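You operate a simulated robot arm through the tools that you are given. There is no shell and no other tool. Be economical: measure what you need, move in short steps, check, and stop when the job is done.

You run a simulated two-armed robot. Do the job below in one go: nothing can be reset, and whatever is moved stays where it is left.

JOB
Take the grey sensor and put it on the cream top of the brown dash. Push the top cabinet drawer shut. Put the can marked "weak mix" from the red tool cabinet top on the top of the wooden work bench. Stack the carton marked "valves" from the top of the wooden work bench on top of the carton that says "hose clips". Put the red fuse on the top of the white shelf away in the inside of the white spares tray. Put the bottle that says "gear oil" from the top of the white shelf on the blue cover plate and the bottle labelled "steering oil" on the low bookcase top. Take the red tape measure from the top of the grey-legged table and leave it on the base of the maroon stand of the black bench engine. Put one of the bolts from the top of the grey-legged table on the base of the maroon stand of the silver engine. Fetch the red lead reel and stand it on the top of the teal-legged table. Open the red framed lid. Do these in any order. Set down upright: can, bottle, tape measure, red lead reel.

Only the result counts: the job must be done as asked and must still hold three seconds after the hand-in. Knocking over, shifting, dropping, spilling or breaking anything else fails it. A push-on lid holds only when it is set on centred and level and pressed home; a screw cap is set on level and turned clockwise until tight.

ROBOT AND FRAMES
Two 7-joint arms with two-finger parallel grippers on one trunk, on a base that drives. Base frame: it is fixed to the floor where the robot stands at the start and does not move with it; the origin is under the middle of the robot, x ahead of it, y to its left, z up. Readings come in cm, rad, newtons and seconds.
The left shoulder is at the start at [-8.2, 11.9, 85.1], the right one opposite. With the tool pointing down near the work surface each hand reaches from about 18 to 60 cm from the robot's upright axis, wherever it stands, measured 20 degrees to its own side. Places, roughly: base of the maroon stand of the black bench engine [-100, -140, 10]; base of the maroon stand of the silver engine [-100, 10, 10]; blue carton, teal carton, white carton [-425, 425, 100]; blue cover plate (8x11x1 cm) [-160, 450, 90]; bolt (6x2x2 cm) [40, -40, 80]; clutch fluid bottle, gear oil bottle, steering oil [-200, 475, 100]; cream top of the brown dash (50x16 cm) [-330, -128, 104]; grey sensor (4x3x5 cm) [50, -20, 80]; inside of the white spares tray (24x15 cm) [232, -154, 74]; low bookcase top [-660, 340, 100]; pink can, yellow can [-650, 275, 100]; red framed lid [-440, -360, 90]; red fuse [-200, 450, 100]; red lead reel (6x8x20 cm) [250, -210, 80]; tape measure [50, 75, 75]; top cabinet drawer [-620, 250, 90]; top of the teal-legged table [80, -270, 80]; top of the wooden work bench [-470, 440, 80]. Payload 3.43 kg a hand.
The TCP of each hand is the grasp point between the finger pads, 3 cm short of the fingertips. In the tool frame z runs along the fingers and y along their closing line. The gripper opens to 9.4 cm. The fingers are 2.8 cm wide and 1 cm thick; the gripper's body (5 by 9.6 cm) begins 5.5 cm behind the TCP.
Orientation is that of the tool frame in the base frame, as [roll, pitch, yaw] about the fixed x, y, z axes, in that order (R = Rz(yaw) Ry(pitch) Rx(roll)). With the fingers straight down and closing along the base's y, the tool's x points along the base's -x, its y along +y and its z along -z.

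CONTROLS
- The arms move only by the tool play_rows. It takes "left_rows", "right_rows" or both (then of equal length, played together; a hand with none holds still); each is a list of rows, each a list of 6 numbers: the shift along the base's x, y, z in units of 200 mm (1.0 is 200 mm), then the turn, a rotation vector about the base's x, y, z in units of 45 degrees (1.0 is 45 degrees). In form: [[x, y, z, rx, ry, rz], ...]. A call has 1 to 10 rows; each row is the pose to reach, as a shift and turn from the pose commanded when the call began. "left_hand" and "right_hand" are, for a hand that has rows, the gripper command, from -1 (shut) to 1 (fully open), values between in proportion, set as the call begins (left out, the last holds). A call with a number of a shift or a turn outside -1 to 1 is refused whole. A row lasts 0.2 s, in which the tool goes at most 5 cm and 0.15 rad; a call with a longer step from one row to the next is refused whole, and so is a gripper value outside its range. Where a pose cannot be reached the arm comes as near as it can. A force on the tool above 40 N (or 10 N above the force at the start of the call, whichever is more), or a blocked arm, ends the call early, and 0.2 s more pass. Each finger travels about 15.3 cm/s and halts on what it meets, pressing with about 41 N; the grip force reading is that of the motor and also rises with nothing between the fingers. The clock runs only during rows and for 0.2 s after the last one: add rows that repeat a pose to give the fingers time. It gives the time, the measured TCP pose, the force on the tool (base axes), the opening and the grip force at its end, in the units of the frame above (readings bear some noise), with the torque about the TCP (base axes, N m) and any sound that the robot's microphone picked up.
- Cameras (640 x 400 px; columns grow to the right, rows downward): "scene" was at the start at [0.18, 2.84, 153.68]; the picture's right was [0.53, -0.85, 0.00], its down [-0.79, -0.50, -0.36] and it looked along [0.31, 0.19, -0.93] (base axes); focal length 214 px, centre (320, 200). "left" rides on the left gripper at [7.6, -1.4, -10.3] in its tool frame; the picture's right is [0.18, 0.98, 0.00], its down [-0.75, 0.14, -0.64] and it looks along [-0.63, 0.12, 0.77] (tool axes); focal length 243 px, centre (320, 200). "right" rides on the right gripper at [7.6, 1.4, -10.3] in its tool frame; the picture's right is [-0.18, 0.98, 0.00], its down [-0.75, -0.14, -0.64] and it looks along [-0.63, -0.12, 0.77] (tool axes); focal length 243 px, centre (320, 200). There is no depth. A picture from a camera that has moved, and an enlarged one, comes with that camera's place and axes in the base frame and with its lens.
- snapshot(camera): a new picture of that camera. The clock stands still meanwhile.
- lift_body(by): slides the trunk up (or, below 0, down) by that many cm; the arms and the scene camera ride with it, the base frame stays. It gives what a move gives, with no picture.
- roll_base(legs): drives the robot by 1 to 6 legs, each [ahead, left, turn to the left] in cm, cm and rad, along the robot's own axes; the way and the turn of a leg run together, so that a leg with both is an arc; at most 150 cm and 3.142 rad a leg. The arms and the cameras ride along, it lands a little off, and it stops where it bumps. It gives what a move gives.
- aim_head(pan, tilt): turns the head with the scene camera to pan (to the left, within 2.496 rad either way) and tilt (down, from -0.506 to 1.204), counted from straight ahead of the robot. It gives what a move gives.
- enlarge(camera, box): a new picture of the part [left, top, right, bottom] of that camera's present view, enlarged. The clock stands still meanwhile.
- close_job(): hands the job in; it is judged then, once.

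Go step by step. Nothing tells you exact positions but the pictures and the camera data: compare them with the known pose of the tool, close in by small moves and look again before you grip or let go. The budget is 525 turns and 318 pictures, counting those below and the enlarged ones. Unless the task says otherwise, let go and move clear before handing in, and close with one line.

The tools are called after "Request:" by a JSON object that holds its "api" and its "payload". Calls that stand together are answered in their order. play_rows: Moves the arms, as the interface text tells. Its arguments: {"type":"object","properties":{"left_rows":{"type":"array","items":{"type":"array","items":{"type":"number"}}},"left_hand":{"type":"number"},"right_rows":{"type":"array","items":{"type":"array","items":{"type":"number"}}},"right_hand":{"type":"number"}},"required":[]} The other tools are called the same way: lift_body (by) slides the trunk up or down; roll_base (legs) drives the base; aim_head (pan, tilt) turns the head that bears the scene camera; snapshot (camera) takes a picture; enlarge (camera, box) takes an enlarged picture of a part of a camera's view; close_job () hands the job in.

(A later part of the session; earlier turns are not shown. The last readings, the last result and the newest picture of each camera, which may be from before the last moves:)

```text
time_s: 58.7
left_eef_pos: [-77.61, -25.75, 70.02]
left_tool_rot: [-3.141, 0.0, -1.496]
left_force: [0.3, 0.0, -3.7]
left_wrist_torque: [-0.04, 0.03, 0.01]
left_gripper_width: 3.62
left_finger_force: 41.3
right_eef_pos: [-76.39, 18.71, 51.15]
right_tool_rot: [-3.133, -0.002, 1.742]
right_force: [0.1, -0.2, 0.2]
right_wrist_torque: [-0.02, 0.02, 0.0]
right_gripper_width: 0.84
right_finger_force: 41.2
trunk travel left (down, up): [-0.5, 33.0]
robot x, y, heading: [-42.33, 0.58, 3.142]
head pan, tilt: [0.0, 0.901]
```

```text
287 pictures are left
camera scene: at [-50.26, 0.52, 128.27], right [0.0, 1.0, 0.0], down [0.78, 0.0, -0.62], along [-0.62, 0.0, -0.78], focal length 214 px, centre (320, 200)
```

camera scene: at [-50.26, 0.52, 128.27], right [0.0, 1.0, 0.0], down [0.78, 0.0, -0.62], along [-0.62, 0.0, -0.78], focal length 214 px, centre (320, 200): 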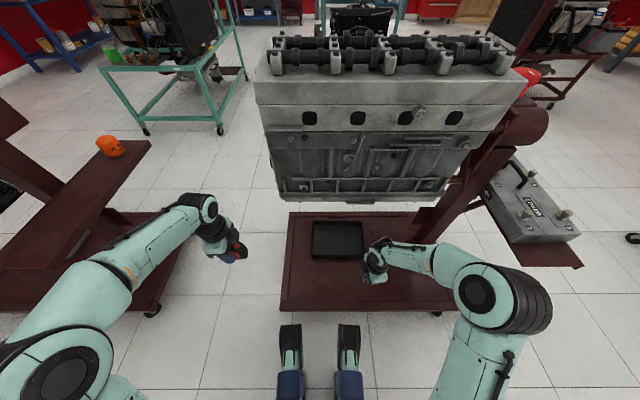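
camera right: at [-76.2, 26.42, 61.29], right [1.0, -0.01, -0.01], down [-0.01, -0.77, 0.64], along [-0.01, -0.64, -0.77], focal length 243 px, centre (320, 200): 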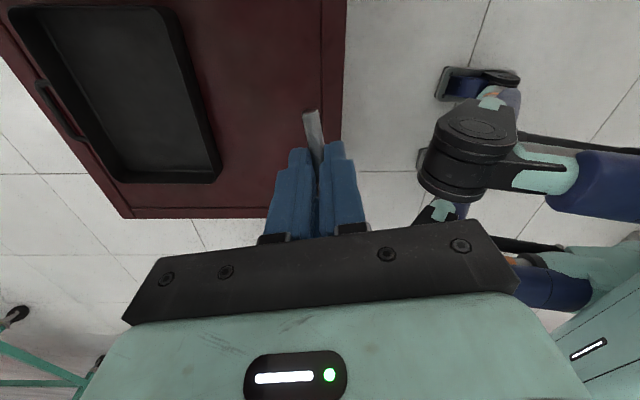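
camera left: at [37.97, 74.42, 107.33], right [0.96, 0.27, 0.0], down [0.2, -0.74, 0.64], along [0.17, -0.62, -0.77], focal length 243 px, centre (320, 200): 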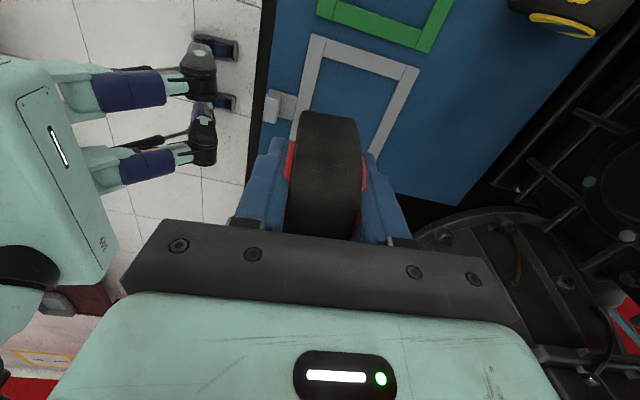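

Request:
{"api": "play_rows", "payload": {"right_rows": [[-0.1, 0.1, -0.2, 0, 0, 0], [-0.2, 0.15, -0.4, 0, 0, 0], [-0.23, 0.15, -0.6, 0, 0, 0], [-0.23, 0.15, -0.8, 0, 0, 0], [-0.23, 0.15, -1, 0, 0, 0], [-0.23, 0.15, -1, 0, 0, 0]]}}

Request:
{"api": "snapshot", "payload": {"camera": "right"}}

Request:
{"api": "snapshot", "payload": {"camera": "scene"}}

```text
time_s: 60.1
left_eef_pos: [-77.49, -25.7, 70.09]
left_tool_rot: [-3.141, -0.001, -1.497]
left_force: [0.7, 0.2, -3.4]
left_wrist_torque: [-0.04, -0.03, 0.01]
left_gripper_width: 3.62
left_finger_force: 40.8
right_eef_pos: [-80.83, 21.85, 31.12]
right_tool_rot: [-3.134, -0.001, 1.741]
right_force: [0.4, 0.8, -0.6]
right_wrist_torque: [0.0, 0.02, 0.03]
right_gripper_width: 0.78
right_finger_force: 41.1
trunk travel left (down, up): [-0.5, 33.0]
robot x, y, heading: [-41.73, 0.63, 3.14]
head pan, tilt: [0.0, 0.901]
```

```text
286 pictures are left
camera right: at [-80.59, 29.55, 41.36], right [1.0, -0.01, -0.01], down [-0.01, -0.77, 0.64], along [-0.02, -0.64, -0.77], focal length 243 px, centre (320, 200)
```

right: 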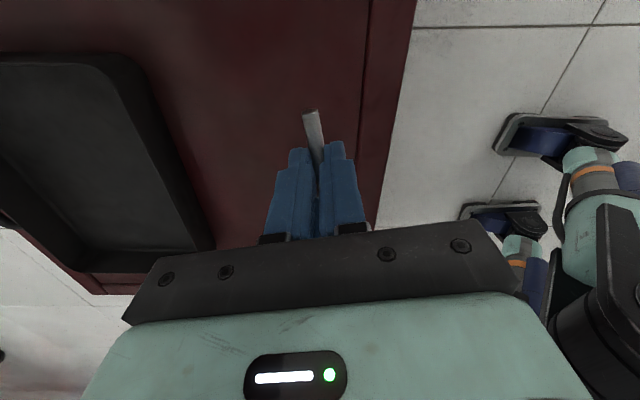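

```text
285 pictures are left
camera scene: at [-50.25, 0.52, 128.27], right [0.0, 1.0, 0.0], down [0.78, 0.0, -0.62], along [-0.62, 0.0, -0.78], focal length 214 px, centre (320, 200)
```

scene: 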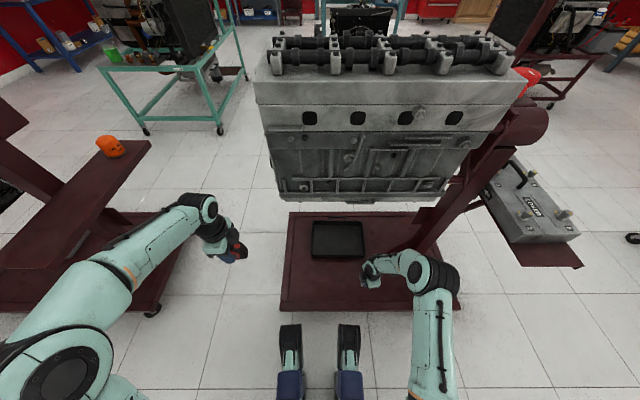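

Request:
{"api": "play_rows", "payload": {"right_rows": [[-0.05, 0, -0.2, 0, 0, 0], [-0.05, 0, -0.4, 0, 0, 0], [-0.05, 0, -0.6, 0, 0, 0], [-0.05, 0, -0.7, 0, 0, 0]]}}

Request:
{"api": "snapshot", "payload": {"camera": "right"}}

```text
time_s: 61.2
left_eef_pos: [-77.46, -25.61, 70.13]
left_tool_rot: [3.14, 0.0, -1.496]
left_force: [0.1, -0.8, -2.0]
left_wrist_torque: [0.0, 0.03, 0.01]
left_gripper_width: 3.61
left_finger_force: 41.1
right_eef_pos: [-82.18, 21.87, 17.54]
right_tool_rot: [-3.135, -0.001, 1.74]
right_force: [4.5, 0.2, 14.8]
right_wrist_torque: [-0.12, -0.33, 0.06]
right_gripper_width: 0.81
right_finger_force: 39.9
trunk travel left (down, up): [-0.5, 33.0]
robot x, y, heading: [-41.81, 0.85, 3.137]
head pan, tilt: [0.0, 0.901]
stopped in row 4 (right hand): the force on the tool passed its limit at 70 N (the readings are from after the stop); the commanded pose is now the measured one
```

```text
284 pictures are left
camera right: at [-81.95, 29.52, 27.76], right [1.0, -0.02, -0.01], down [-0.01, -0.77, 0.64], along [-0.02, -0.64, -0.77], focal length 243 px, centre (320, 200)
```

right: 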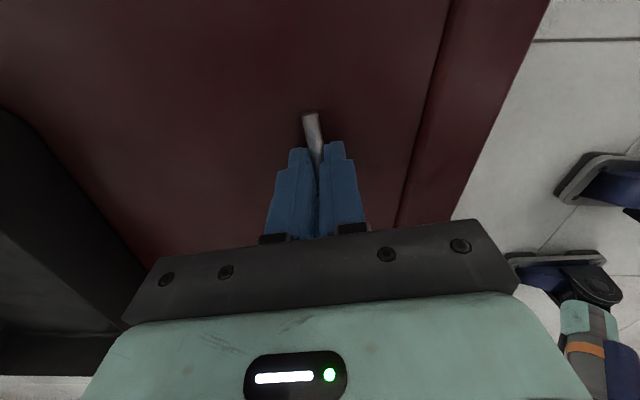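

Request:
{"api": "play_rows", "payload": {"right_rows": [[0, 0, 0.005, 0, 0, 0], [0, 0, 0.005, 0, 0, 0], [0, 0, 0.005, 0, 0, 0]], "right_hand": -0.4}}

Request:
{"api": "play_rows", "payload": {"right_rows": [[0, 0, 0.2, 0, 0, 0], [0, 0, 0.4, 0, 0, 0], [0, 0, 0.6, 0, 0, 0], [0, 0, 0.8, 0, 0, 0], [0, 0, 1, 0, 0, 0]]}}

Request:
{"api": "snapshot", "payload": {"camera": "right"}}

Request:
{"api": "play_rows", "payload": {"right_rows": [[0, 0, 0.2, 0, 0, 0], [0, 0, 0.4, 0, 0, 0], [0, 0, 0.6, 0, 0, 0], [0.1, 0, 0.8, 0, 0, 0], [0.2, 0, 1, 0, 0, 0]]}}

Request:
{"api": "aim_head", "payload": {"pan": 0.9, "tilt": 0.9}}

Request:
{"api": "snapshot", "payload": {"camera": "scene"}}

```text
time_s: 62.0
left_eef_pos: [-77.55, -25.66, 70.15]
left_tool_rot: [-3.141, 0.0, -1.497]
left_force: [-0.5, -0.6, -3.2]
left_wrist_torque: [0.0, -0.01, 0.05]
left_gripper_width: 3.61
left_finger_force: 41.4
right_eef_pos: [-82.18, 21.91, 17.41]
right_tool_rot: [-3.134, -0.003, 1.74]
right_force: [-2.5, -0.1, 3.6]
right_wrist_torque: [-0.07, 0.01, -0.07]
right_gripper_width: 2.62
right_finger_force: 0.0
trunk travel left (down, up): [-0.5, 33.0]
robot x, y, heading: [-41.95, 0.77, 3.137]
head pan, tilt: [0.0, 0.901]
```

```text
time_s: 63.2
left_eef_pos: [-77.54, -25.66, 70.21]
left_tool_rot: [3.141, -0.001, -1.495]
left_force: [0.5, -0.4, -2.8]
left_wrist_torque: [-0.03, -0.01, -0.02]
left_gripper_width: 3.61
left_finger_force: 41.4
right_eef_pos: [-82.06, 21.79, 37.38]
right_tool_rot: [-3.136, -0.003, 1.739]
right_force: [0.0, -0.5, 1.4]
right_wrist_torque: [0.03, 0.01, 0.0]
right_gripper_width: 2.84
right_finger_force: 0.1
trunk travel left (down, up): [-0.5, 33.0]
robot x, y, heading: [-42.28, 0.48, 3.143]
head pan, tilt: [0.0, 0.901]
```

```text
283 pictures are left
camera right: at [-81.85, 29.41, 47.63], right [1.0, -0.02, -0.01], down [-0.01, -0.77, 0.64], along [-0.02, -0.64, -0.77], focal length 243 px, centre (320, 200)
```

right: 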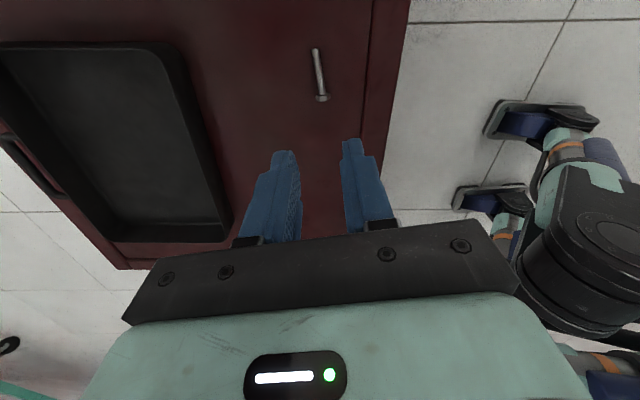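

```text
time_s: 64.4
left_eef_pos: [-77.62, -25.64, 70.16]
left_tool_rot: [3.142, -0.001, -1.495]
left_force: [-0.3, -0.5, -3.0]
left_wrist_torque: [-0.03, -0.04, -0.04]
left_gripper_width: 3.62
left_finger_force: 41.0
right_eef_pos: [-77.82, 21.85, 57.11]
right_tool_rot: [-3.136, -0.001, 1.739]
right_force: [-0.1, -0.2, 0.1]
right_wrist_torque: [0.01, -0.01, 0.0]
right_gripper_width: 2.81
right_finger_force: 0.0
trunk travel left (down, up): [-0.5, 33.0]
robot x, y, heading: [-42.29, 0.6, 3.138]
head pan, tilt: [0.0, 0.901]
```

```text
time_s: 65.6
left_eef_pos: [-77.52, -25.6, 70.19]
left_tool_rot: [3.141, 0.001, -1.494]
left_force: [0.2, 0.2, -2.4]
left_wrist_torque: [0.01, 0.02, 0.01]
left_gripper_width: 3.61
left_finger_force: 41.0
right_eef_pos: [-78.0, 21.86, 57.11]
right_tool_rot: [-3.133, -0.002, 1.739]
right_force: [0.2, -1.3, 0.7]
right_wrist_torque: [0.01, -0.02, -0.02]
right_gripper_width: 2.82
right_finger_force: 0.1
trunk travel left (down, up): [-0.5, 33.0]
robot x, y, heading: [-42.34, 0.54, 3.139]
head pan, tilt: [0.901, 0.901]
```

```text
282 pictures are left
camera scene: at [-47.41, -5.4, 128.27], right [-0.78, 0.62, 0.0], down [0.49, 0.61, -0.62], along [-0.39, -0.48, -0.78], focal length 214 px, centre (320, 200)
```

scene: 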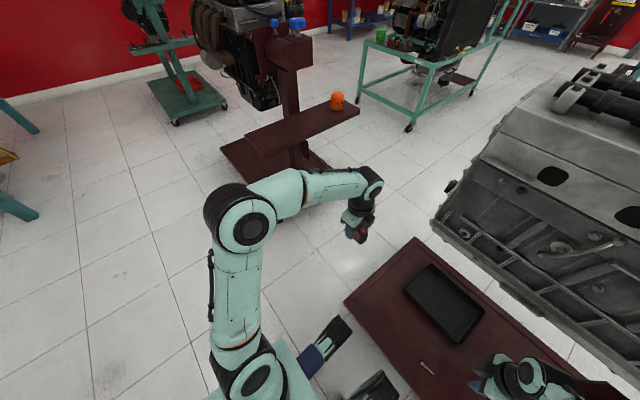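

Request:
{"api": "roll_base", "payload": {"legs": [[-20, 0, 0], [0, 115, 0]]}}

Request:
{"api": "aim_head", "payload": {"pan": 0, "tilt": 0.9}}

Request:
{"api": "snapshot", "payload": {"camera": "scene"}}

```text
time_s: 77.2
left_eef_pos: [-58.74, -140.66, 70.08]
left_tool_rot: [3.141, 0.0, -1.509]
left_force: [-0.4, 0.1, -2.0]
left_wrist_torque: [-0.01, -0.02, 0.04]
left_gripper_width: 3.6
left_finger_force: 40.8
right_eef_pos: [-58.63, -92.99, 57.17]
right_tool_rot: [-3.132, -0.001, 1.728]
right_force: [-0.1, 0.2, -0.3]
right_wrist_torque: [0.0, -0.02, 0.03]
right_gripper_width: 2.8
right_finger_force: 0.0
trunk travel left (down, up): [-0.5, 33.0]
robot x, y, heading: [-22.54, -114.53, 3.125]
head pan, tilt: [0.901, 0.901]
```

```text
time_s: 78.4
left_eef_pos: [-58.85, -140.55, 70.2]
left_tool_rot: [-3.14, 0.0, -1.506]
left_force: [-0.5, -0.1, -3.0]
left_wrist_torque: [-0.02, 0.0, 0.0]
left_gripper_width: 3.61
left_finger_force: 41.0
right_eef_pos: [-58.62, -93.19, 57.23]
right_tool_rot: [-3.131, -0.002, 1.729]
right_force: [0.2, 0.0, -0.1]
right_wrist_torque: [-0.01, -0.01, 0.0]
right_gripper_width: 2.81
right_finger_force: 0.1
trunk travel left (down, up): [-0.5, 33.0]
robot x, y, heading: [-22.89, -114.85, 3.129]
head pan, tilt: [0.0, 0.901]
```

```text
281 pictures are left
camera scene: at [-31.18, -114.74, 128.27], right [0.01, 1.0, 0.0], down [0.78, -0.01, -0.62], along [-0.62, 0.01, -0.78], focal length 214 px, centre (320, 200)
```

scene: 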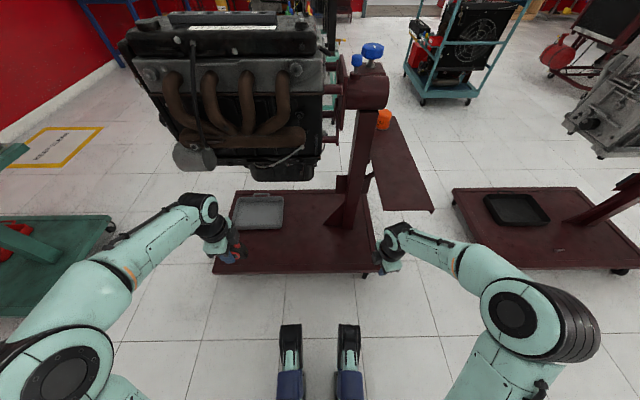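

Request:
{"api": "play_rows", "payload": {"right_rows": [[0.1, 0, 0.2, 0, 0, 0], [0.25, 0.05, 0.3, 0, 0, 0], [0.45, 0.1, 0.4, 0, 0, 0], [0.6, 0.15, 0.55, 0, 0, 0], [0.7, 0.2, 0.75, 0, 0, 0]]}}

Request:
{"api": "roll_base", "payload": {"legs": [[18, 0, 0]]}}

Request:
{"api": "play_rows", "payload": {"left_rows": [[-0.05, 0.15, -0.15, 0, 0, 0], [-0.1, 0.3, -0.3, 0, 0, 0], [-0.2, 0.45, -0.45, 0, 0, 0], [-0.3, 0.55, -0.65, 0, 0, 0], [-0.35, 0.6, -0.85, 0, 0, 0], [-0.35, 0.6, -1, 0, 0, 0]]}}

Request:
{"api": "snapshot", "payload": {"camera": "left"}}

Request:
{"api": "snapshot", "payload": {"camera": "scene"}}

```text
time_s: 79.6
left_eef_pos: [-58.7, -140.59, 70.09]
left_tool_rot: [3.141, 0.0, -1.508]
left_force: [0.1, -0.7, -1.6]
left_wrist_torque: [-0.04, 0.01, -0.01]
left_gripper_width: 3.6
left_finger_force: 40.5
right_eef_pos: [-44.36, -89.11, 72.05]
right_tool_rot: [-3.135, -0.002, 1.73]
right_force: [0.7, -0.7, -0.7]
right_wrist_torque: [0.01, 0.0, -0.02]
right_gripper_width: 2.81
right_finger_force: 0.1
trunk travel left (down, up): [-0.5, 33.0]
robot x, y, heading: [-22.8, -114.81, 3.122]
head pan, tilt: [0.0, 0.901]
```

```text
time_s: 81.1
left_eef_pos: [-76.85, -140.4, 70.05]
left_tool_rot: [-3.139, 0.001, -1.504]
left_force: [-0.1, 0.1, -3.1]
left_wrist_torque: [0.01, -0.02, -0.01]
left_gripper_width: 3.63
left_finger_force: 41.0
right_eef_pos: [-62.75, -88.94, 71.87]
right_tool_rot: [-3.132, -0.002, 1.731]
right_force: [0.7, -0.3, 0.1]
right_wrist_torque: [0.02, 0.0, 0.0]
right_gripper_width: 2.81
right_finger_force: 0.2
trunk travel left (down, up): [-0.5, 33.0]
robot x, y, heading: [-41.27, -114.26, 3.128]
head pan, tilt: [0.0, 0.901]
```

```text
time_s: 82.5
left_eef_pos: [-83.87, -128.18, 50.11]
left_tool_rot: [3.141, 0.0, -1.503]
left_force: [0.1, -0.2, -1.5]
left_wrist_torque: [-0.01, -0.01, 0.03]
left_gripper_width: 3.62
left_finger_force: 41.1
right_eef_pos: [-62.78, -88.88, 71.84]
right_tool_rot: [-3.132, -0.002, 1.733]
right_force: [-0.1, 0.5, 0.4]
right_wrist_torque: [-0.02, 0.01, 0.04]
right_gripper_width: 2.81
right_finger_force: 0.1
trunk travel left (down, up): [-0.5, 33.0]
robot x, y, heading: [-41.04, -114.73, 3.131]
head pan, tilt: [0.0, 0.901]
```

```text
280 pictures are left
camera left: at [-81.75, -135.83, 60.27], right [-0.97, -0.25, 0.0], down [-0.19, 0.74, 0.64], along [-0.16, 0.62, -0.77], focal length 243 px, centre (320, 200)
```

left: 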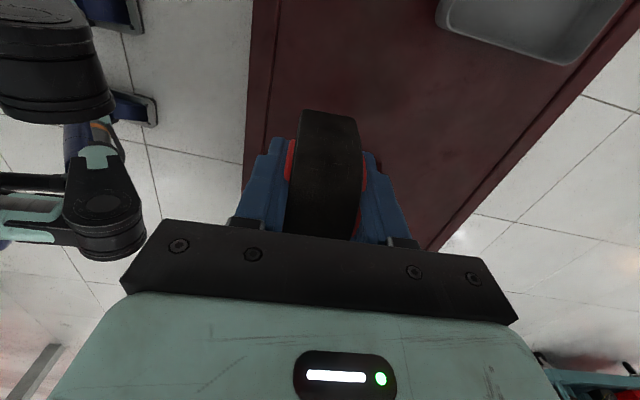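

```text
279 pictures are left
camera scene: at [-49.35, -114.51, 128.27], right [0.01, 1.0, 0.0], down [0.78, -0.01, -0.62], along [-0.62, 0.01, -0.78], focal length 214 px, centre (320, 200)
```

scene: 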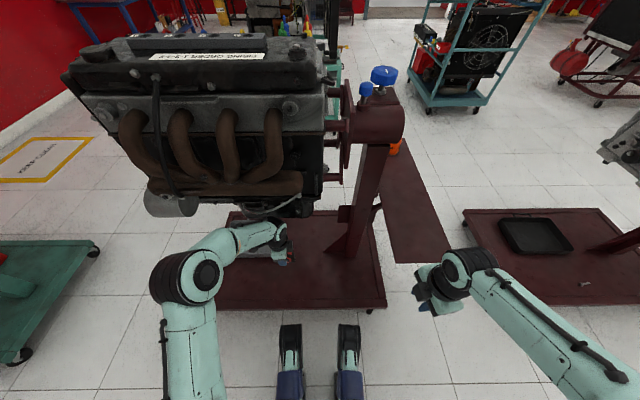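

Request:
{"api": "play_rows", "payload": {"left_rows": [[0, 0, -0.2, 0, 0, 0], [0, 0, -0.4, 0, 0, 0], [0, 0, -0.6, 0, 0, 0], [0, 0, -0.8, 0, 0, 0], [0, 0, -1, 0, 0, 0]]}}

Request:
{"api": "play_rows", "payload": {"left_rows": [[0, 0, -0.2, 0, 0, 0], [0, 0, -0.4, 0, 0, 0], [0, 0, -0.52, 0, 0, 0], [0, 0, -0.56, 0, 0, 0], [0, 0, -0.6, 0, 0, 0], [0, 0, -0.64, 0, 0, 0]]}}

Request:
{"api": "snapshot", "payload": {"camera": "left"}}

```text
time_s: 83.7
left_eef_pos: [-83.84, -128.46, 30.12]
left_tool_rot: [-3.141, -0.001, -1.502]
left_force: [-0.1, -0.1, -3.9]
left_wrist_torque: [0.0, -0.01, -0.01]
left_gripper_width: 3.61
left_finger_force: 41.0
right_eef_pos: [-62.62, -88.93, 72.0]
right_tool_rot: [-3.134, -0.002, 1.732]
right_force: [-0.1, -0.2, 0.6]
right_wrist_torque: [-0.02, -0.02, 0.02]
right_gripper_width: 2.82
right_finger_force: 0.1
trunk travel left (down, up): [-0.5, 33.0]
robot x, y, heading: [-41.22, -114.56, 3.128]
head pan, tilt: [0.0, 0.901]
```

```text
time_s: 85.1
left_eef_pos: [-84.23, -128.42, 17.67]
left_tool_rot: [3.133, 0.001, -1.503]
left_force: [2.5, 0.4, 32.2]
left_wrist_torque: [0.02, 0.03, -0.07]
left_gripper_width: 3.58
left_finger_force: 40.9
right_eef_pos: [-62.54, -88.74, 72.01]
right_tool_rot: [-3.131, -0.001, 1.731]
right_force: [0.0, 0.3, 0.0]
right_wrist_torque: [0.01, -0.04, -0.01]
right_gripper_width: 2.82
right_finger_force: 0.0
trunk travel left (down, up): [-0.5, 33.0]
robot x, y, heading: [-41.16, -114.92, 3.124]
head pan, tilt: [0.0, 0.901]
```

```text
278 pictures are left
camera left: at [-82.06, -135.89, 27.82], right [-0.97, -0.25, 0.01], down [-0.19, 0.74, 0.64], along [-0.17, 0.62, -0.77], focal length 243 px, centre (320, 200)
```

left: 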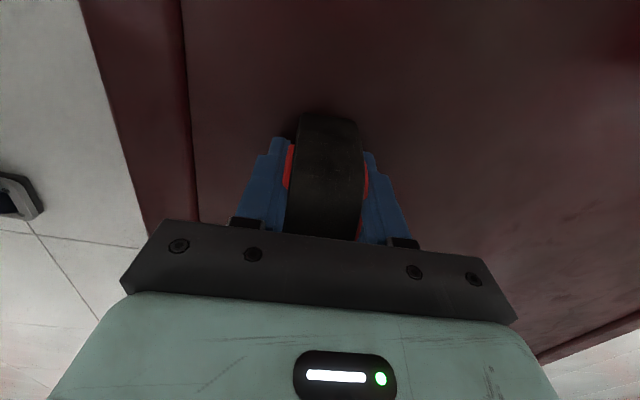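

In contact with 32 N; I ease off a touch, open, and rise.

Request:
{"api": "play_rows", "payload": {"left_rows": [[0, 0, 0.02, 0, 0, 0], [0, 0, 0.02, 0, 0, 0]]}}

Request:
{"api": "play_rows", "payload": {"left_rows": [[0, 0, 0, 0, 0, 0], [0, 0, 0, 0, 0, 0], [0, 0, 0, 0, 0, 0]], "left_hand": 0.2}}

Request:
{"api": "play_rows", "payload": {"left_rows": [[0, 0, 0.2, 0, 0, 0], [0, 0, 0.4, 0, 0, 0], [0, 0, 0.6, 0, 0, 0], [0, 0, 0.8, 0, 0, 0], [0, 0, 1, 0, 0, 0]]}}

Request:
{"api": "snapshot", "payload": {"camera": "left"}}

```text
time_s: 85.7
left_eef_pos: [-83.75, -128.27, 17.67]
left_tool_rot: [-3.141, 0.0, -1.505]
left_force: [-2.7, 0.2, 8.2]
left_wrist_torque: [0.19, 0.29, 0.06]
left_gripper_width: 3.62
left_finger_force: 41.3
right_eef_pos: [-62.69, -88.85, 72.0]
right_tool_rot: [-3.132, -0.001, 1.731]
right_force: [-0.2, 0.4, 0.8]
right_wrist_torque: [0.01, 0.0, -0.01]
right_gripper_width: 2.82
right_finger_force: 0.1
trunk travel left (down, up): [-0.5, 33.0]
robot x, y, heading: [-40.98, -114.42, 3.13]
head pan, tilt: [0.0, 0.901]
```

```text
time_s: 86.5
left_eef_pos: [-83.81, -128.36, 17.77]
left_tool_rot: [-3.139, 0.0, -1.504]
left_force: [0.4, 0.6, -0.7]
left_wrist_torque: [-0.01, 0.05, 0.02]
left_gripper_width: 5.61
left_finger_force: 0.0
right_eef_pos: [-62.63, -88.86, 71.97]
right_tool_rot: [-3.133, 0.0, 1.732]
right_force: [0.3, -0.2, 0.4]
right_wrist_torque: [0.03, 0.01, 0.01]
right_gripper_width: 2.81
right_finger_force: 0.0
trunk travel left (down, up): [-0.5, 33.0]
robot x, y, heading: [-41.49, -114.48, 3.131]
head pan, tilt: [0.0, 0.901]
```

```text
time_s: 87.7
left_eef_pos: [-83.64, -128.42, 37.74]
left_tool_rot: [-3.14, 0.001, -1.504]
left_force: [0.7, 0.0, 0.1]
left_wrist_torque: [0.03, 0.05, 0.03]
left_gripper_width: 5.65
left_finger_force: 0.1
right_eef_pos: [-62.75, -88.91, 72.03]
right_tool_rot: [-3.133, -0.002, 1.73]
right_force: [0.0, -1.0, -0.2]
right_wrist_torque: [0.01, -0.02, 0.02]
right_gripper_width: 2.81
right_finger_force: 0.1
trunk travel left (down, up): [-0.5, 33.0]
robot x, y, heading: [-41.18, -114.59, 3.132]
head pan, tilt: [0.0, 0.901]
```

```text
277 pictures are left
camera left: at [-81.63, -135.97, 47.91], right [-0.97, -0.25, 0.0], down [-0.19, 0.74, 0.64], along [-0.16, 0.62, -0.77], focal length 243 px, centre (320, 200)
```

left: 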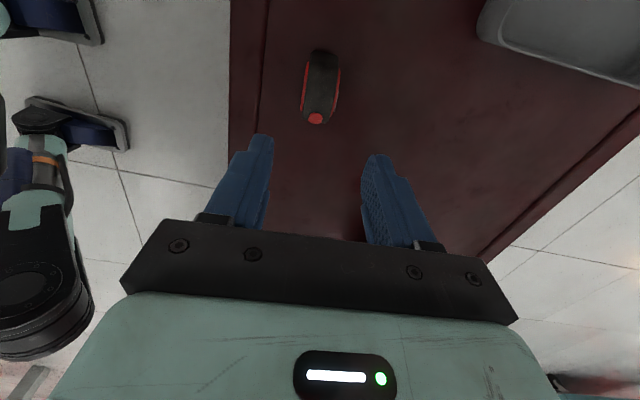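

Request:
{"api": "roll_base", "payload": {"legs": [[-22, 0, 0], [0, -80, 0], [0, 0, -3.13]]}}

Request:
{"api": "lift_body", "payload": {"by": 27}}

Request:
{"api": "play_rows", "payload": {"left_rows": [[0, 0, 0.2, 0, 0, 0], [0, 0, 0.4, 0, 0, 0], [0, 0, 0.6, 0, 0, 0], [0, 0, 0.8, 0, 0, 0], [0, 0, 1, 0, 0, 0]], "left_hand": 1}}

Request:
{"api": "play_rows", "payload": {"left_rows": [[0, 0, 0.2, 0, 0, 0], [-0.2, 0, 0.4, 0, 0, 0], [-0.4, 0, 0.6, 0, 0, 0], [-0.5, 0, 0.7, 0, 0, 0]]}}

Request:
{"api": "snapshot", "payload": {"camera": "scene"}}

```text
time_s: 103.8
left_eef_pos: [24.94, -22.91, 37.78]
left_tool_rot: [3.141, 0.001, 1.593]
left_force: [0.5, 0.3, -0.2]
left_wrist_torque: [-0.03, 0.0, 0.0]
left_gripper_width: 5.63
left_finger_force: 0.1
right_eef_pos: [2.23, -61.53, 71.93]
right_tool_rot: [-3.132, -0.002, -1.454]
right_force: [-0.1, 0.7, 0.4]
right_wrist_torque: [0.06, 0.05, 0.02]
right_gripper_width: 2.81
right_finger_force: 0.1
trunk travel left (down, up): [-0.5, 33.0]
robot x, y, heading: [-18.04, -34.85, -0.054]
head pan, tilt: [0.0, 0.901]
```

```text
time_s: 106.5
left_eef_pos: [24.99, -22.94, 64.65]
left_tool_rot: [3.139, 0.0, 1.595]
left_force: [-0.9, -0.2, -0.6]
left_wrist_torque: [-0.04, 0.01, -0.01]
left_gripper_width: 5.65
left_finger_force: 0.1
right_eef_pos: [2.14, -61.45, 98.93]
right_tool_rot: [-3.134, -0.003, -1.453]
right_force: [-0.8, -0.1, 0.0]
right_wrist_torque: [0.0, 0.01, -0.01]
right_gripper_width: 2.82
right_finger_force: 0.1
trunk travel left (down, up): [-27.5, 6.0]
robot x, y, heading: [-17.92, -35.32, -0.062]
head pan, tilt: [0.0, 0.901]
```

```text
time_s: 107.7
left_eef_pos: [24.88, -22.99, 84.75]
left_tool_rot: [-3.142, -0.001, 1.591]
left_force: [0.1, 1.3, 0.4]
left_wrist_torque: [0.0, 0.0, 0.0]
left_gripper_width: 9.39
left_finger_force: 0.1
right_eef_pos: [2.1, -61.52, 99.03]
right_tool_rot: [-3.134, -0.002, -1.455]
right_force: [0.0, -0.2, -0.2]
right_wrist_torque: [0.01, 0.01, 0.01]
right_gripper_width: 2.82
right_finger_force: 0.0
trunk travel left (down, up): [-27.5, 6.0]
robot x, y, heading: [-18.54, -34.7, -0.054]
head pan, tilt: [0.0, 0.901]
```

```text
refused: row 2 steps farther than a row can; nothing moved
```

```text
276 pictures are left
camera scene: at [-15.24, -35.33, 155.66], right [-0.06, -1.0, 0.0], down [-0.78, 0.04, -0.62], along [0.62, -0.04, -0.78], focal length 214 px, centre (320, 200)
```

scene: 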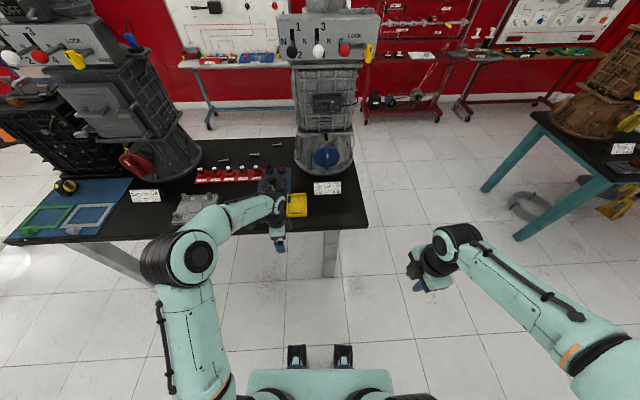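

Request:
{"api": "play_rows", "payload": {"left_rows": [[-0.05, 0.1, 0.2, 0, 0, 0], [-0.1, 0.2, 0.4, 0, 0, 0], [-0.15, 0.3, 0.6, 0, 0, 0], [-0.2, 0.4, 0.8, 0, 0, 0]]}}

Request:
{"api": "enlarge", "payload": {"camera": "scene", "box": [190, 140, 350, 240]}}

```text
time_s: 108.7
left_eef_pos: [20.8, -14.89, 100.93]
left_tool_rot: [-3.141, 0.0, 1.592]
left_force: [-0.2, -0.5, -0.4]
left_wrist_torque: [0.0, -0.02, 0.01]
left_gripper_width: 9.4
left_finger_force: 0.1
right_eef_pos: [2.18, -61.59, 99.04]
right_tool_rot: [-3.133, -0.001, -1.453]
right_force: [-0.2, -0.4, -0.7]
right_wrist_torque: [-0.01, -0.04, 0.0]
right_gripper_width: 2.82
right_finger_force: 0.0
trunk travel left (down, up): [-27.5, 6.0]
robot x, y, heading: [-18.28, -34.65, -0.054]
head pan, tilt: [0.0, 0.901]
```

```text
4.00 times, centred on (270, 190) of scene
camera zoom: at [-15.27, -35.31, 155.66], right [-0.06, -1.0, 0.0], down [-0.78, 0.04, -0.62], along [0.62, -0.04, -0.78], focal length 858 px, centre (520, 240)
```

zoom: 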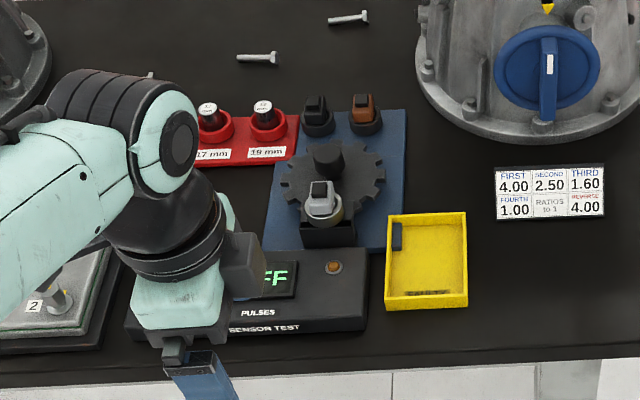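

Request:
{"api": "roll_base", "payload": {"legs": [[20, 0, 0.054]]}}

Request:
{"api": "play_rows", "payload": {"left_rows": [[0, 0.0, 0, 0, 0, 0.19], [0, 0, 0, 0, 0, 0.38], [0, 0, 0, 0, 0, 0.57], [0, 0, 0, 0, 0, 0.76], [0, 0, 0, 0, 0, 0.95]]}}

Request:
{"api": "play_rows", "payload": {"left_rows": [[0, 0.0, 0, 0, 0, 0.19], [0, 0, 0, 0, 0, 0.38], [0, 0, 0, 0, 0, 0.57], [0, 0, 0, 0, 0, 0.76], [0, 0, 0, 0, 0, 0.95]]}}

Request:
{"api": "snapshot", "payload": {"camera": "left"}}

```text
time_s: 110.3
left_eef_pos: [39.1, -13.4, 100.96]
left_tool_rot: [3.142, -0.001, 1.648]
left_force: [0.5, -0.6, -0.4]
left_wrist_torque: [0.03, 0.01, 0.0]
left_gripper_width: 9.4
left_finger_force: 0.1
right_eef_pos: [23.04, -61.09, 99.02]
right_tool_rot: [-3.133, -0.002, -1.4]
right_force: [0.0, -0.5, -0.1]
right_wrist_torque: [-0.01, 0.03, 0.01]
right_gripper_width: 2.84
right_finger_force: 0.0
trunk travel left (down, up): [-27.5, 6.0]
robot x, y, heading: [1.11, -35.89, -0.002]
head pan, tilt: [0.0, 0.901]
```

```text
time_s: 111.5
left_eef_pos: [38.99, -13.26, 100.81]
left_tool_rot: [-3.141, 0.001, 2.397]
left_force: [-0.1, -0.9, 1.2]
left_wrist_torque: [0.02, -0.02, 0.01]
left_gripper_width: 9.4
left_finger_force: 0.0
right_eef_pos: [22.9, -61.0, 98.92]
right_tool_rot: [-3.133, -0.001, -1.399]
right_force: [-0.5, 0.4, -0.6]
right_wrist_torque: [0.01, -0.01, -0.01]
right_gripper_width: 2.82
right_finger_force: 0.1
trunk travel left (down, up): [-27.5, 6.0]
robot x, y, heading: [1.12, -35.72, -0.001]
head pan, tilt: [0.0, 0.901]
```

```text
time_s: 112.7
left_eef_pos: [39.06, -13.29, 100.91]
left_tool_rot: [3.141, 0.0, 3.141]
left_force: [-0.7, -0.8, -1.1]
left_wrist_torque: [0.01, -0.02, -0.01]
left_gripper_width: 9.37
left_finger_force: 0.1
right_eef_pos: [23.02, -61.03, 98.99]
right_tool_rot: [-3.132, -0.002, -1.401]
right_force: [0.7, 0.5, -0.6]
right_wrist_torque: [0.0, -0.02, -0.01]
right_gripper_width: 2.83
right_finger_force: 0.0
trunk travel left (down, up): [-27.5, 6.0]
robot x, y, heading: [1.25, -35.73, -0.003]
head pan, tilt: [0.0, 0.901]
```

```text
274 pictures are left
camera left: at [31.56, -14.77, 111.08], right [-0.18, 0.98, 0.0], down [0.75, 0.14, 0.64], along [0.63, 0.12, -0.77], focal length 243 px, centre (320, 200)
```

left: 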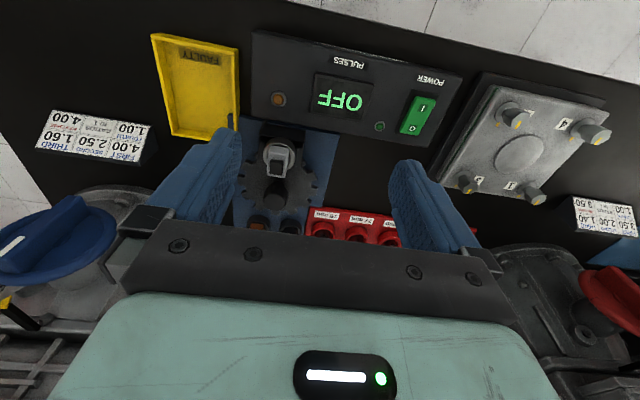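

Request:
{"api": "play_rows", "payload": {"left_rows": [[0.1, -0.1, 0, 0, 0, 0], [0.2, -0.2, 0, 0, 0, 0], [0.27, -0.23, 0, 0, 0, 0]], "left_hand": 0.5}}

Request:
{"api": "enlarge", "payload": {"camera": "left", "box": [220, 60, 420, 185]}}

```text
time_s: 113.5
left_eef_pos: [44.63, -17.8, 100.87]
left_tool_rot: [-3.141, 0.001, 3.14]
left_force: [-0.8, -0.4, -0.9]
left_wrist_torque: [0.0, 0.0, -0.01]
left_gripper_width: 7.04
left_finger_force: 0.0
right_eef_pos: [22.92, -60.93, 99.0]
right_tool_rot: [-3.133, -0.002, -1.4]
right_force: [-1.2, 0.0, 1.1]
right_wrist_torque: [0.0, -0.05, 0.0]
right_gripper_width: 2.83
right_finger_force: 0.0
trunk travel left (down, up): [-27.5, 6.0]
robot x, y, heading: [1.29, -35.57, -0.002]
head pan, tilt: [0.0, 0.901]
```

```text
3.20 times, centred on (320, 122) of left
camera zoom: at [37.09, -19.34, 111.1], right [-0.18, 0.98, 0.0], down [0.75, 0.14, 0.64], along [0.63, 0.12, -0.77], focal length 776 px, centre (320, 448)
```

zoom: 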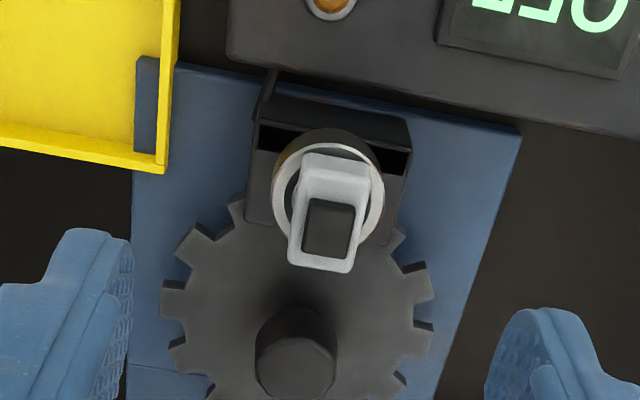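

Request:
{"api": "play_rows", "payload": {"left_rows": [[0.12, 0.04, 0, 0, 0, 0], [0.2, 0.04, -0.2, 0, 0, 0], [0.2, 0.04, -0.4, 0, 0, 0]], "left_hand": 0.3}}

Request:
{"api": "snapshot", "payload": {"camera": "left"}}

```text
time_s: 114.3
left_eef_pos: [48.51, -17.16, 93.02]
left_tool_rot: [3.141, 0.0, 3.14]
left_force: [0.4, 0.0, -0.5]
left_wrist_torque: [0.0, 0.01, -0.01]
left_gripper_width: 6.09
left_finger_force: 0.1
right_eef_pos: [22.98, -61.04, 98.97]
right_tool_rot: [-3.131, -0.001, -1.4]
right_force: [-0.6, 0.2, 0.3]
right_wrist_torque: [0.03, -0.02, 0.01]
right_gripper_width: 2.84
right_finger_force: 0.1
trunk travel left (down, up): [-27.5, 6.0]
robot x, y, heading: [1.25, -35.23, -0.007]
head pan, tilt: [0.0, 0.901]
```

```text
272 pictures are left
camera left: at [40.98, -18.6, 103.17], right [-0.18, 0.98, 0.0], down [0.75, 0.14, 0.64], along [0.63, 0.12, -0.77], focal length 243 px, centre (320, 200)
```

left: 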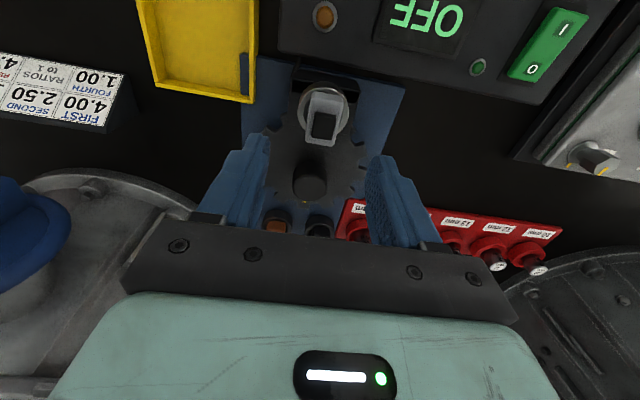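

Request:
{"api": "play_rows", "payload": {"left_rows": [[0, 0.015, -0.15, 0, 0, 0], [0.01, 0.015, -0.27, 0, 0, 0]]}}

Request:
{"api": "snapshot", "payload": {"camera": "left"}}

Request:
{"api": "enlarge", "payload": {"camera": "scene", "box": [200, 180, 360, 280]}}

```text
time_s: 114.9
left_eef_pos: [48.53, -16.91, 87.59]
left_tool_rot: [-3.14, 0.0, 3.14]
left_force: [0.2, -0.6, -0.4]
left_wrist_torque: [0.02, 0.01, 0.0]
left_gripper_width: 6.09
left_finger_force: 0.0
right_eef_pos: [22.92, -61.01, 98.93]
right_tool_rot: [-3.132, -0.003, -1.4]
right_force: [0.1, 0.3, -0.2]
right_wrist_torque: [0.02, 0.01, 0.0]
right_gripper_width: 2.84
right_finger_force: 0.1
trunk travel left (down, up): [-27.5, 6.0]
robot x, y, heading: [1.06, -35.83, -0.004]
head pan, tilt: [0.0, 0.901]
```

```text
271 pictures are left
camera left: at [41.01, -18.27, 97.64], right [-0.18, 0.98, 0.0], down [0.75, 0.14, 0.64], along [0.63, 0.12, -0.77], focal length 243 px, centre (320, 200)
```

left: 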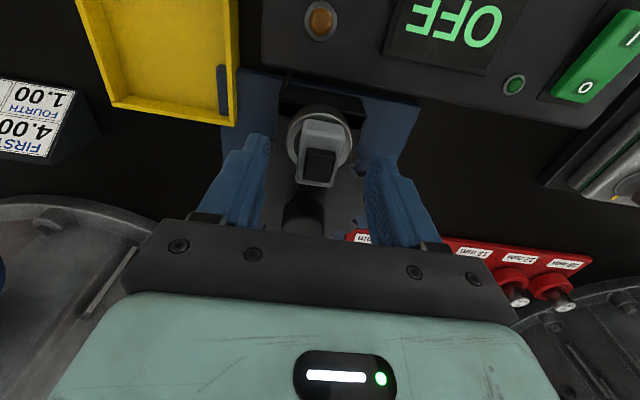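

```text
4.00 times, centred on (280, 230) of scene
camera zoom: at [4.18, -35.73, 155.66], right [0.0, -1.0, 0.0], down [-0.78, 0.0, -0.62], along [0.62, 0.0, -0.78], focal length 858 px, centre (480, 80)
```

zoom: 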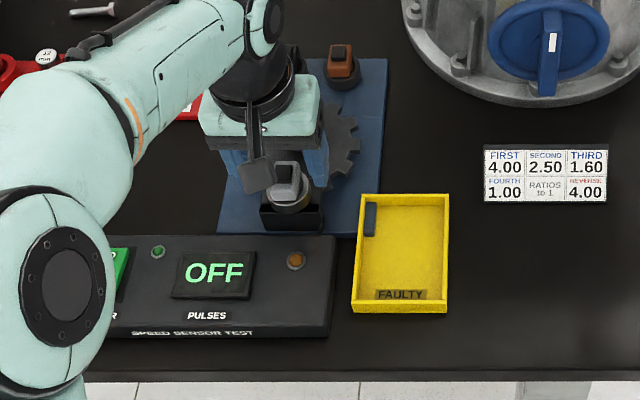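

Request:
{"api": "play_rows", "payload": {"left_rows": [[0.035, 0.005, -0.05, 0, 0, 0], [0.035, 0.005, -0.12, 0, 0, 0], [0.035, 0.005, -0.17, 0, 0, 0]]}}

Request:
{"api": "snapshot", "payload": {"camera": "left"}}

```text
time_s: 115.9
left_eef_pos: [49.32, -16.76, 84.84]
left_tool_rot: [-3.139, 0.011, 3.138]
left_force: [-14.8, 1.5, 20.5]
left_wrist_torque: [-0.58, 0.71, -0.48]
left_gripper_width: 6.03
left_finger_force: 0.1
right_eef_pos: [22.75, -60.93, 99.01]
right_tool_rot: [-3.133, -0.001, -1.401]
right_force: [0.0, 0.9, 0.4]
right_wrist_torque: [-0.02, 0.02, 0.01]
right_gripper_width: 2.79
right_finger_force: 0.0
trunk travel left (down, up): [-27.5, 6.0]
robot x, y, heading: [1.06, -35.79, 0.001]
head pan, tilt: [0.0, 0.901]
stopped in row 3 (left hand): the force on the tool passed its limit at 44 N (the readings are from after the stop); the commanded pose is now the measured one
```

```text
269 pictures are left
camera left: at [41.62, -18.13, 94.9], right [-0.18, 0.98, -0.01], down [0.75, 0.14, 0.65], along [0.64, 0.11, -0.76], focal length 243 px, centre (320, 200)
```

left: 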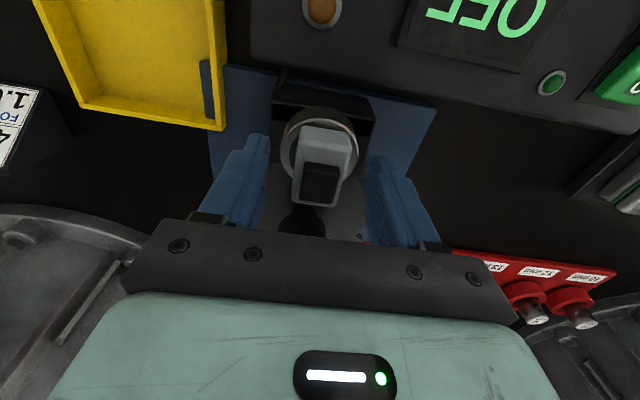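

Request:
{"api": "play_rows", "payload": {"left_rows": [[-0.02, 0.01, 0.02, 0, 0, 0], [-0.02, 0.01, 0.02, 0, 0, 0]]}}

Request:
{"api": "play_rows", "payload": {"left_rows": [[0, 0, 0, 0, 0, 0], [0, 0, 0, 0, 0, 0], [0, 0, 0, 0, 0, 0]], "left_hand": -1}}

Request:
{"api": "snapshot", "payload": {"camera": "left"}}

```text
time_s: 116.5
left_eef_pos: [49.14, -16.49, 84.89]
left_tool_rot: [-3.14, 0.01, 3.139]
left_force: [0.1, -0.5, 0.8]
left_wrist_torque: [-0.01, 0.0, -0.03]
left_gripper_width: 6.1
left_finger_force: 0.0
right_eef_pos: [22.79, -60.99, 98.93]
right_tool_rot: [-3.133, -0.002, -1.4]
right_force: [0.7, 0.6, 0.4]
right_wrist_torque: [0.02, 0.01, 0.02]
right_gripper_width: 2.82
right_finger_force: 0.0
trunk travel left (down, up): [-27.5, 6.0]
robot x, y, heading: [1.34, -35.65, -0.003]
head pan, tilt: [0.0, 0.901]
```

```text
time_s: 117.3
left_eef_pos: [49.1, -16.97, 84.87]
left_tool_rot: [-3.136, 0.009, 3.135]
left_force: [-1.9, -20.0, -8.6]
left_wrist_torque: [-0.81, -0.39, -0.35]
left_gripper_width: 4.2
left_finger_force: 45.5
right_eef_pos: [22.93, -61.19, 99.0]
right_tool_rot: [-3.133, 0.0, -1.401]
right_force: [0.5, 0.1, -0.6]
right_wrist_torque: [0.01, -0.03, -0.01]
right_gripper_width: 2.82
right_finger_force: 0.1
trunk travel left (down, up): [-27.5, 6.0]
robot x, y, heading: [1.43, -35.38, -0.008]
head pan, tilt: [0.0, 0.901]
```

```text
268 pictures are left
camera left: at [41.48, -18.35, 95.04], right [-0.18, 0.98, -0.01], down [0.75, 0.14, 0.65], along [0.64, 0.11, -0.76], focal length 243 px, centre (320, 200)
```

left: 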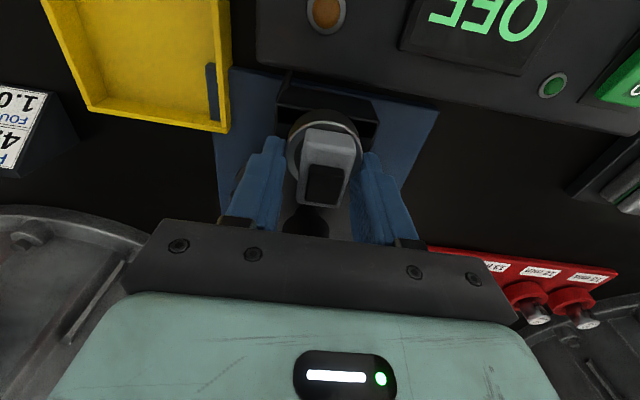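

Request:
{"api": "play_rows", "payload": {"left_rows": [[0, 0, 0, 0, 0, 0], [0, 0, 0.04, 0, 0, 0], [0, -0.01, 0.05, 0, 0, 0]], "left_hand": 0.1}}

Request:
{"api": "play_rows", "payload": {"left_rows": [[0, 0, 0, 0, 0, 0], [0, 0, 0, 0, 0, 0], [0, 0, 0, 0, 0, 0]], "left_hand": -1}}

Request:
{"api": "snapshot", "payload": {"camera": "left"}}

```text
time_s: 118.1
left_eef_pos: [49.15, -16.54, 86.05]
left_tool_rot: [-3.142, 0.012, -3.141]
left_force: [-0.9, 0.1, -0.4]
left_wrist_torque: [0.01, 0.02, 0.02]
left_gripper_width: 5.18
left_finger_force: 0.1
right_eef_pos: [22.88, -60.94, 99.12]
right_tool_rot: [-3.132, -0.001, -1.401]
right_force: [0.7, 0.2, -0.5]
right_wrist_torque: [-0.02, 0.0, 0.0]
right_gripper_width: 2.82
right_finger_force: 0.1
trunk travel left (down, up): [-27.5, 6.0]
robot x, y, heading: [0.71, -35.51, -0.007]
head pan, tilt: [0.0, 0.901]
```

```text
time_s: 118.9
left_eef_pos: [49.15, -16.99, 86.02]
left_tool_rot: [-3.138, 0.013, 3.137]
left_force: [0.3, -11.7, 1.4]
left_wrist_torque: [-0.77, 0.05, -0.18]
left_gripper_width: 4.18
left_finger_force: 45.7
right_eef_pos: [22.94, -61.12, 98.93]
right_tool_rot: [-3.135, -0.003, -1.4]
right_force: [0.6, -0.4, 0.2]
right_wrist_torque: [-0.03, 0.03, 0.0]
right_gripper_width: 2.83
right_finger_force: 0.1
trunk travel left (down, up): [-27.5, 6.0]
robot x, y, heading: [0.83, -35.59, -0.003]
head pan, tilt: [0.0, 0.901]
```

```text
267 pictures are left
camera left: at [41.45, -18.38, 96.09], right [-0.18, 0.98, -0.01], down [0.75, 0.14, 0.65], along [0.64, 0.11, -0.76], focal length 243 px, centre (320, 200)
```

left: 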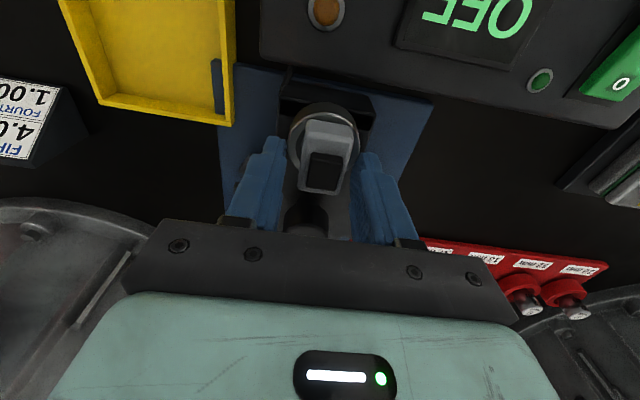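

Request:
{"api": "play_rows", "payload": {"left_rows": [[0, -0.02, 0.02, 0, 0, 0], [0, -0.02, 0.05, 0, 0, 0], [0, -0.02, 0.1, 0, 0, 0], [0, -0.02, 0.18, 0, 0, 0], [0, -0.02, 0.28, 0, 0, 0]]}}

Request:
{"api": "snapshot", "payload": {"camera": "left"}}

```text
time_s: 119.5
left_eef_pos: [49.12, -17.06, 86.0]
left_tool_rot: [-3.141, 0.002, -3.139]
left_force: [8.0, -0.4, -13.0]
left_wrist_torque: [-0.48, -0.32, 0.02]
left_gripper_width: 4.16
left_finger_force: 45.2
right_eef_pos: [23.08, -60.93, 99.0]
right_tool_rot: [-3.136, -0.002, -1.401]
right_force: [0.4, 0.4, 0.6]
right_wrist_torque: [0.02, -0.03, -0.03]
right_gripper_width: 2.81
right_finger_force: 0.1
trunk travel left (down, up): [-27.5, 6.0]
robot x, y, heading: [0.82, -35.18, 0.002]
head pan, tilt: [0.0, 0.901]
stopped in row 3 (left hand): the force on the tool passed its limit at 46 N (the readings are from after the stop); the commanded pose is now the measured one
```

```text
266 pictures are left
camera left: at [41.59, -18.47, 96.17], right [-0.18, 0.98, 0.0], down [0.75, 0.14, 0.64], along [0.63, 0.12, -0.77], focal length 243 px, centre (320, 200)
```

left: 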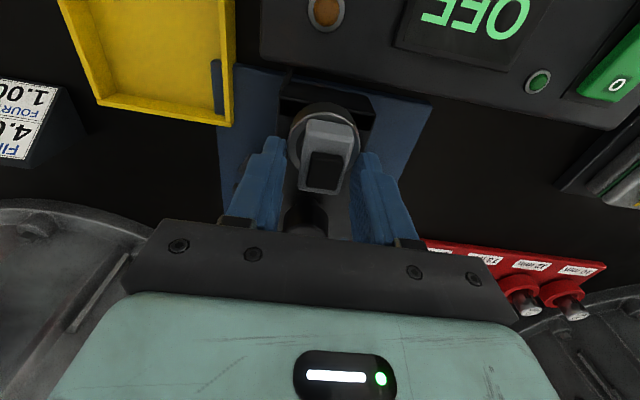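

Request:
{"api": "play_rows", "payload": {"left_rows": [[0, 0, 0, 0, 0, 0], [0, 0, 0, 0, 0, 0], [0, 0, 0.2, 0, 0, 0], [-0.1, 0.15, 0.35, 0, 0, 0], [-0.2, 0.3, 0.5, 0, 0, 0], [-0.3, 0.45, 0.65, 0, 0, 0]], "left_hand": 0.3}}

Request:
{"api": "enlarge", "payload": {"camera": "scene", "box": [240, 190, 320, 240]}}

Request:
{"api": "enlarge", "payload": {"camera": "left", "box": [120, 80, 280, 180]}}

```text
time_s: 120.9
left_eef_pos: [43.03, -8.02, 99.17]
left_tool_rot: [-3.142, 0.002, 3.14]
left_force: [-0.5, 0.6, 0.0]
left_wrist_torque: [-0.01, 0.01, 0.02]
left_gripper_width: 6.12
left_finger_force: 0.0
right_eef_pos: [22.88, -60.89, 99.02]
right_tool_rot: [-3.132, -0.004, -1.399]
right_force: [-0.9, 0.2, -0.5]
right_wrist_torque: [0.01, -0.04, 0.0]
right_gripper_width: 2.83
right_finger_force: 0.1
trunk travel left (down, up): [-27.5, 6.0]
robot x, y, heading: [0.86, -35.52, -0.002]
head pan, tilt: [0.0, 0.901]
```

```text
8.00 times, centred on (280, 215) of scene
camera zoom: at [4.05, -35.66, 155.66], right [0.0, -1.0, 0.0], down [-0.78, 0.0, -0.62], along [0.62, 0.0, -0.78], focal length 1716 px, centre (640, 80)
```

zoom: 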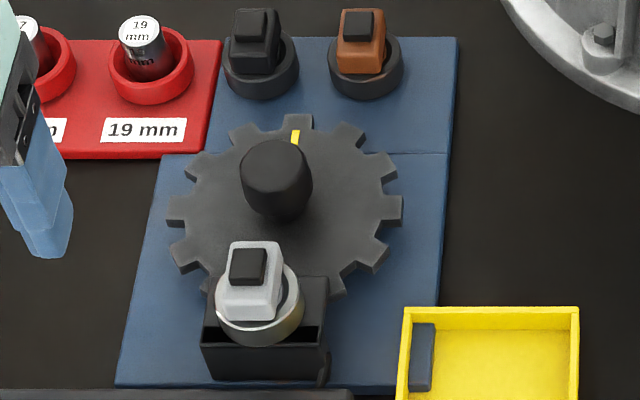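

```text
4.00 times, centred on (200, 130) of left
camera zoom: at [35.48, -9.48, 109.32], right [-0.18, 0.98, 0.0], down [0.75, 0.14, 0.64], along [0.63, 0.12, -0.77], focal length 970 px, centre (800, 480)
```

zoom: 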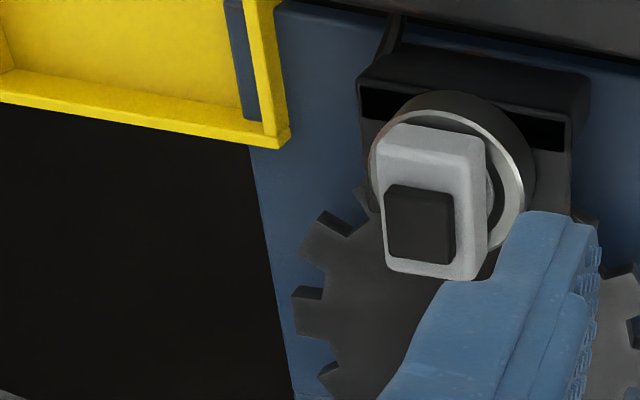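

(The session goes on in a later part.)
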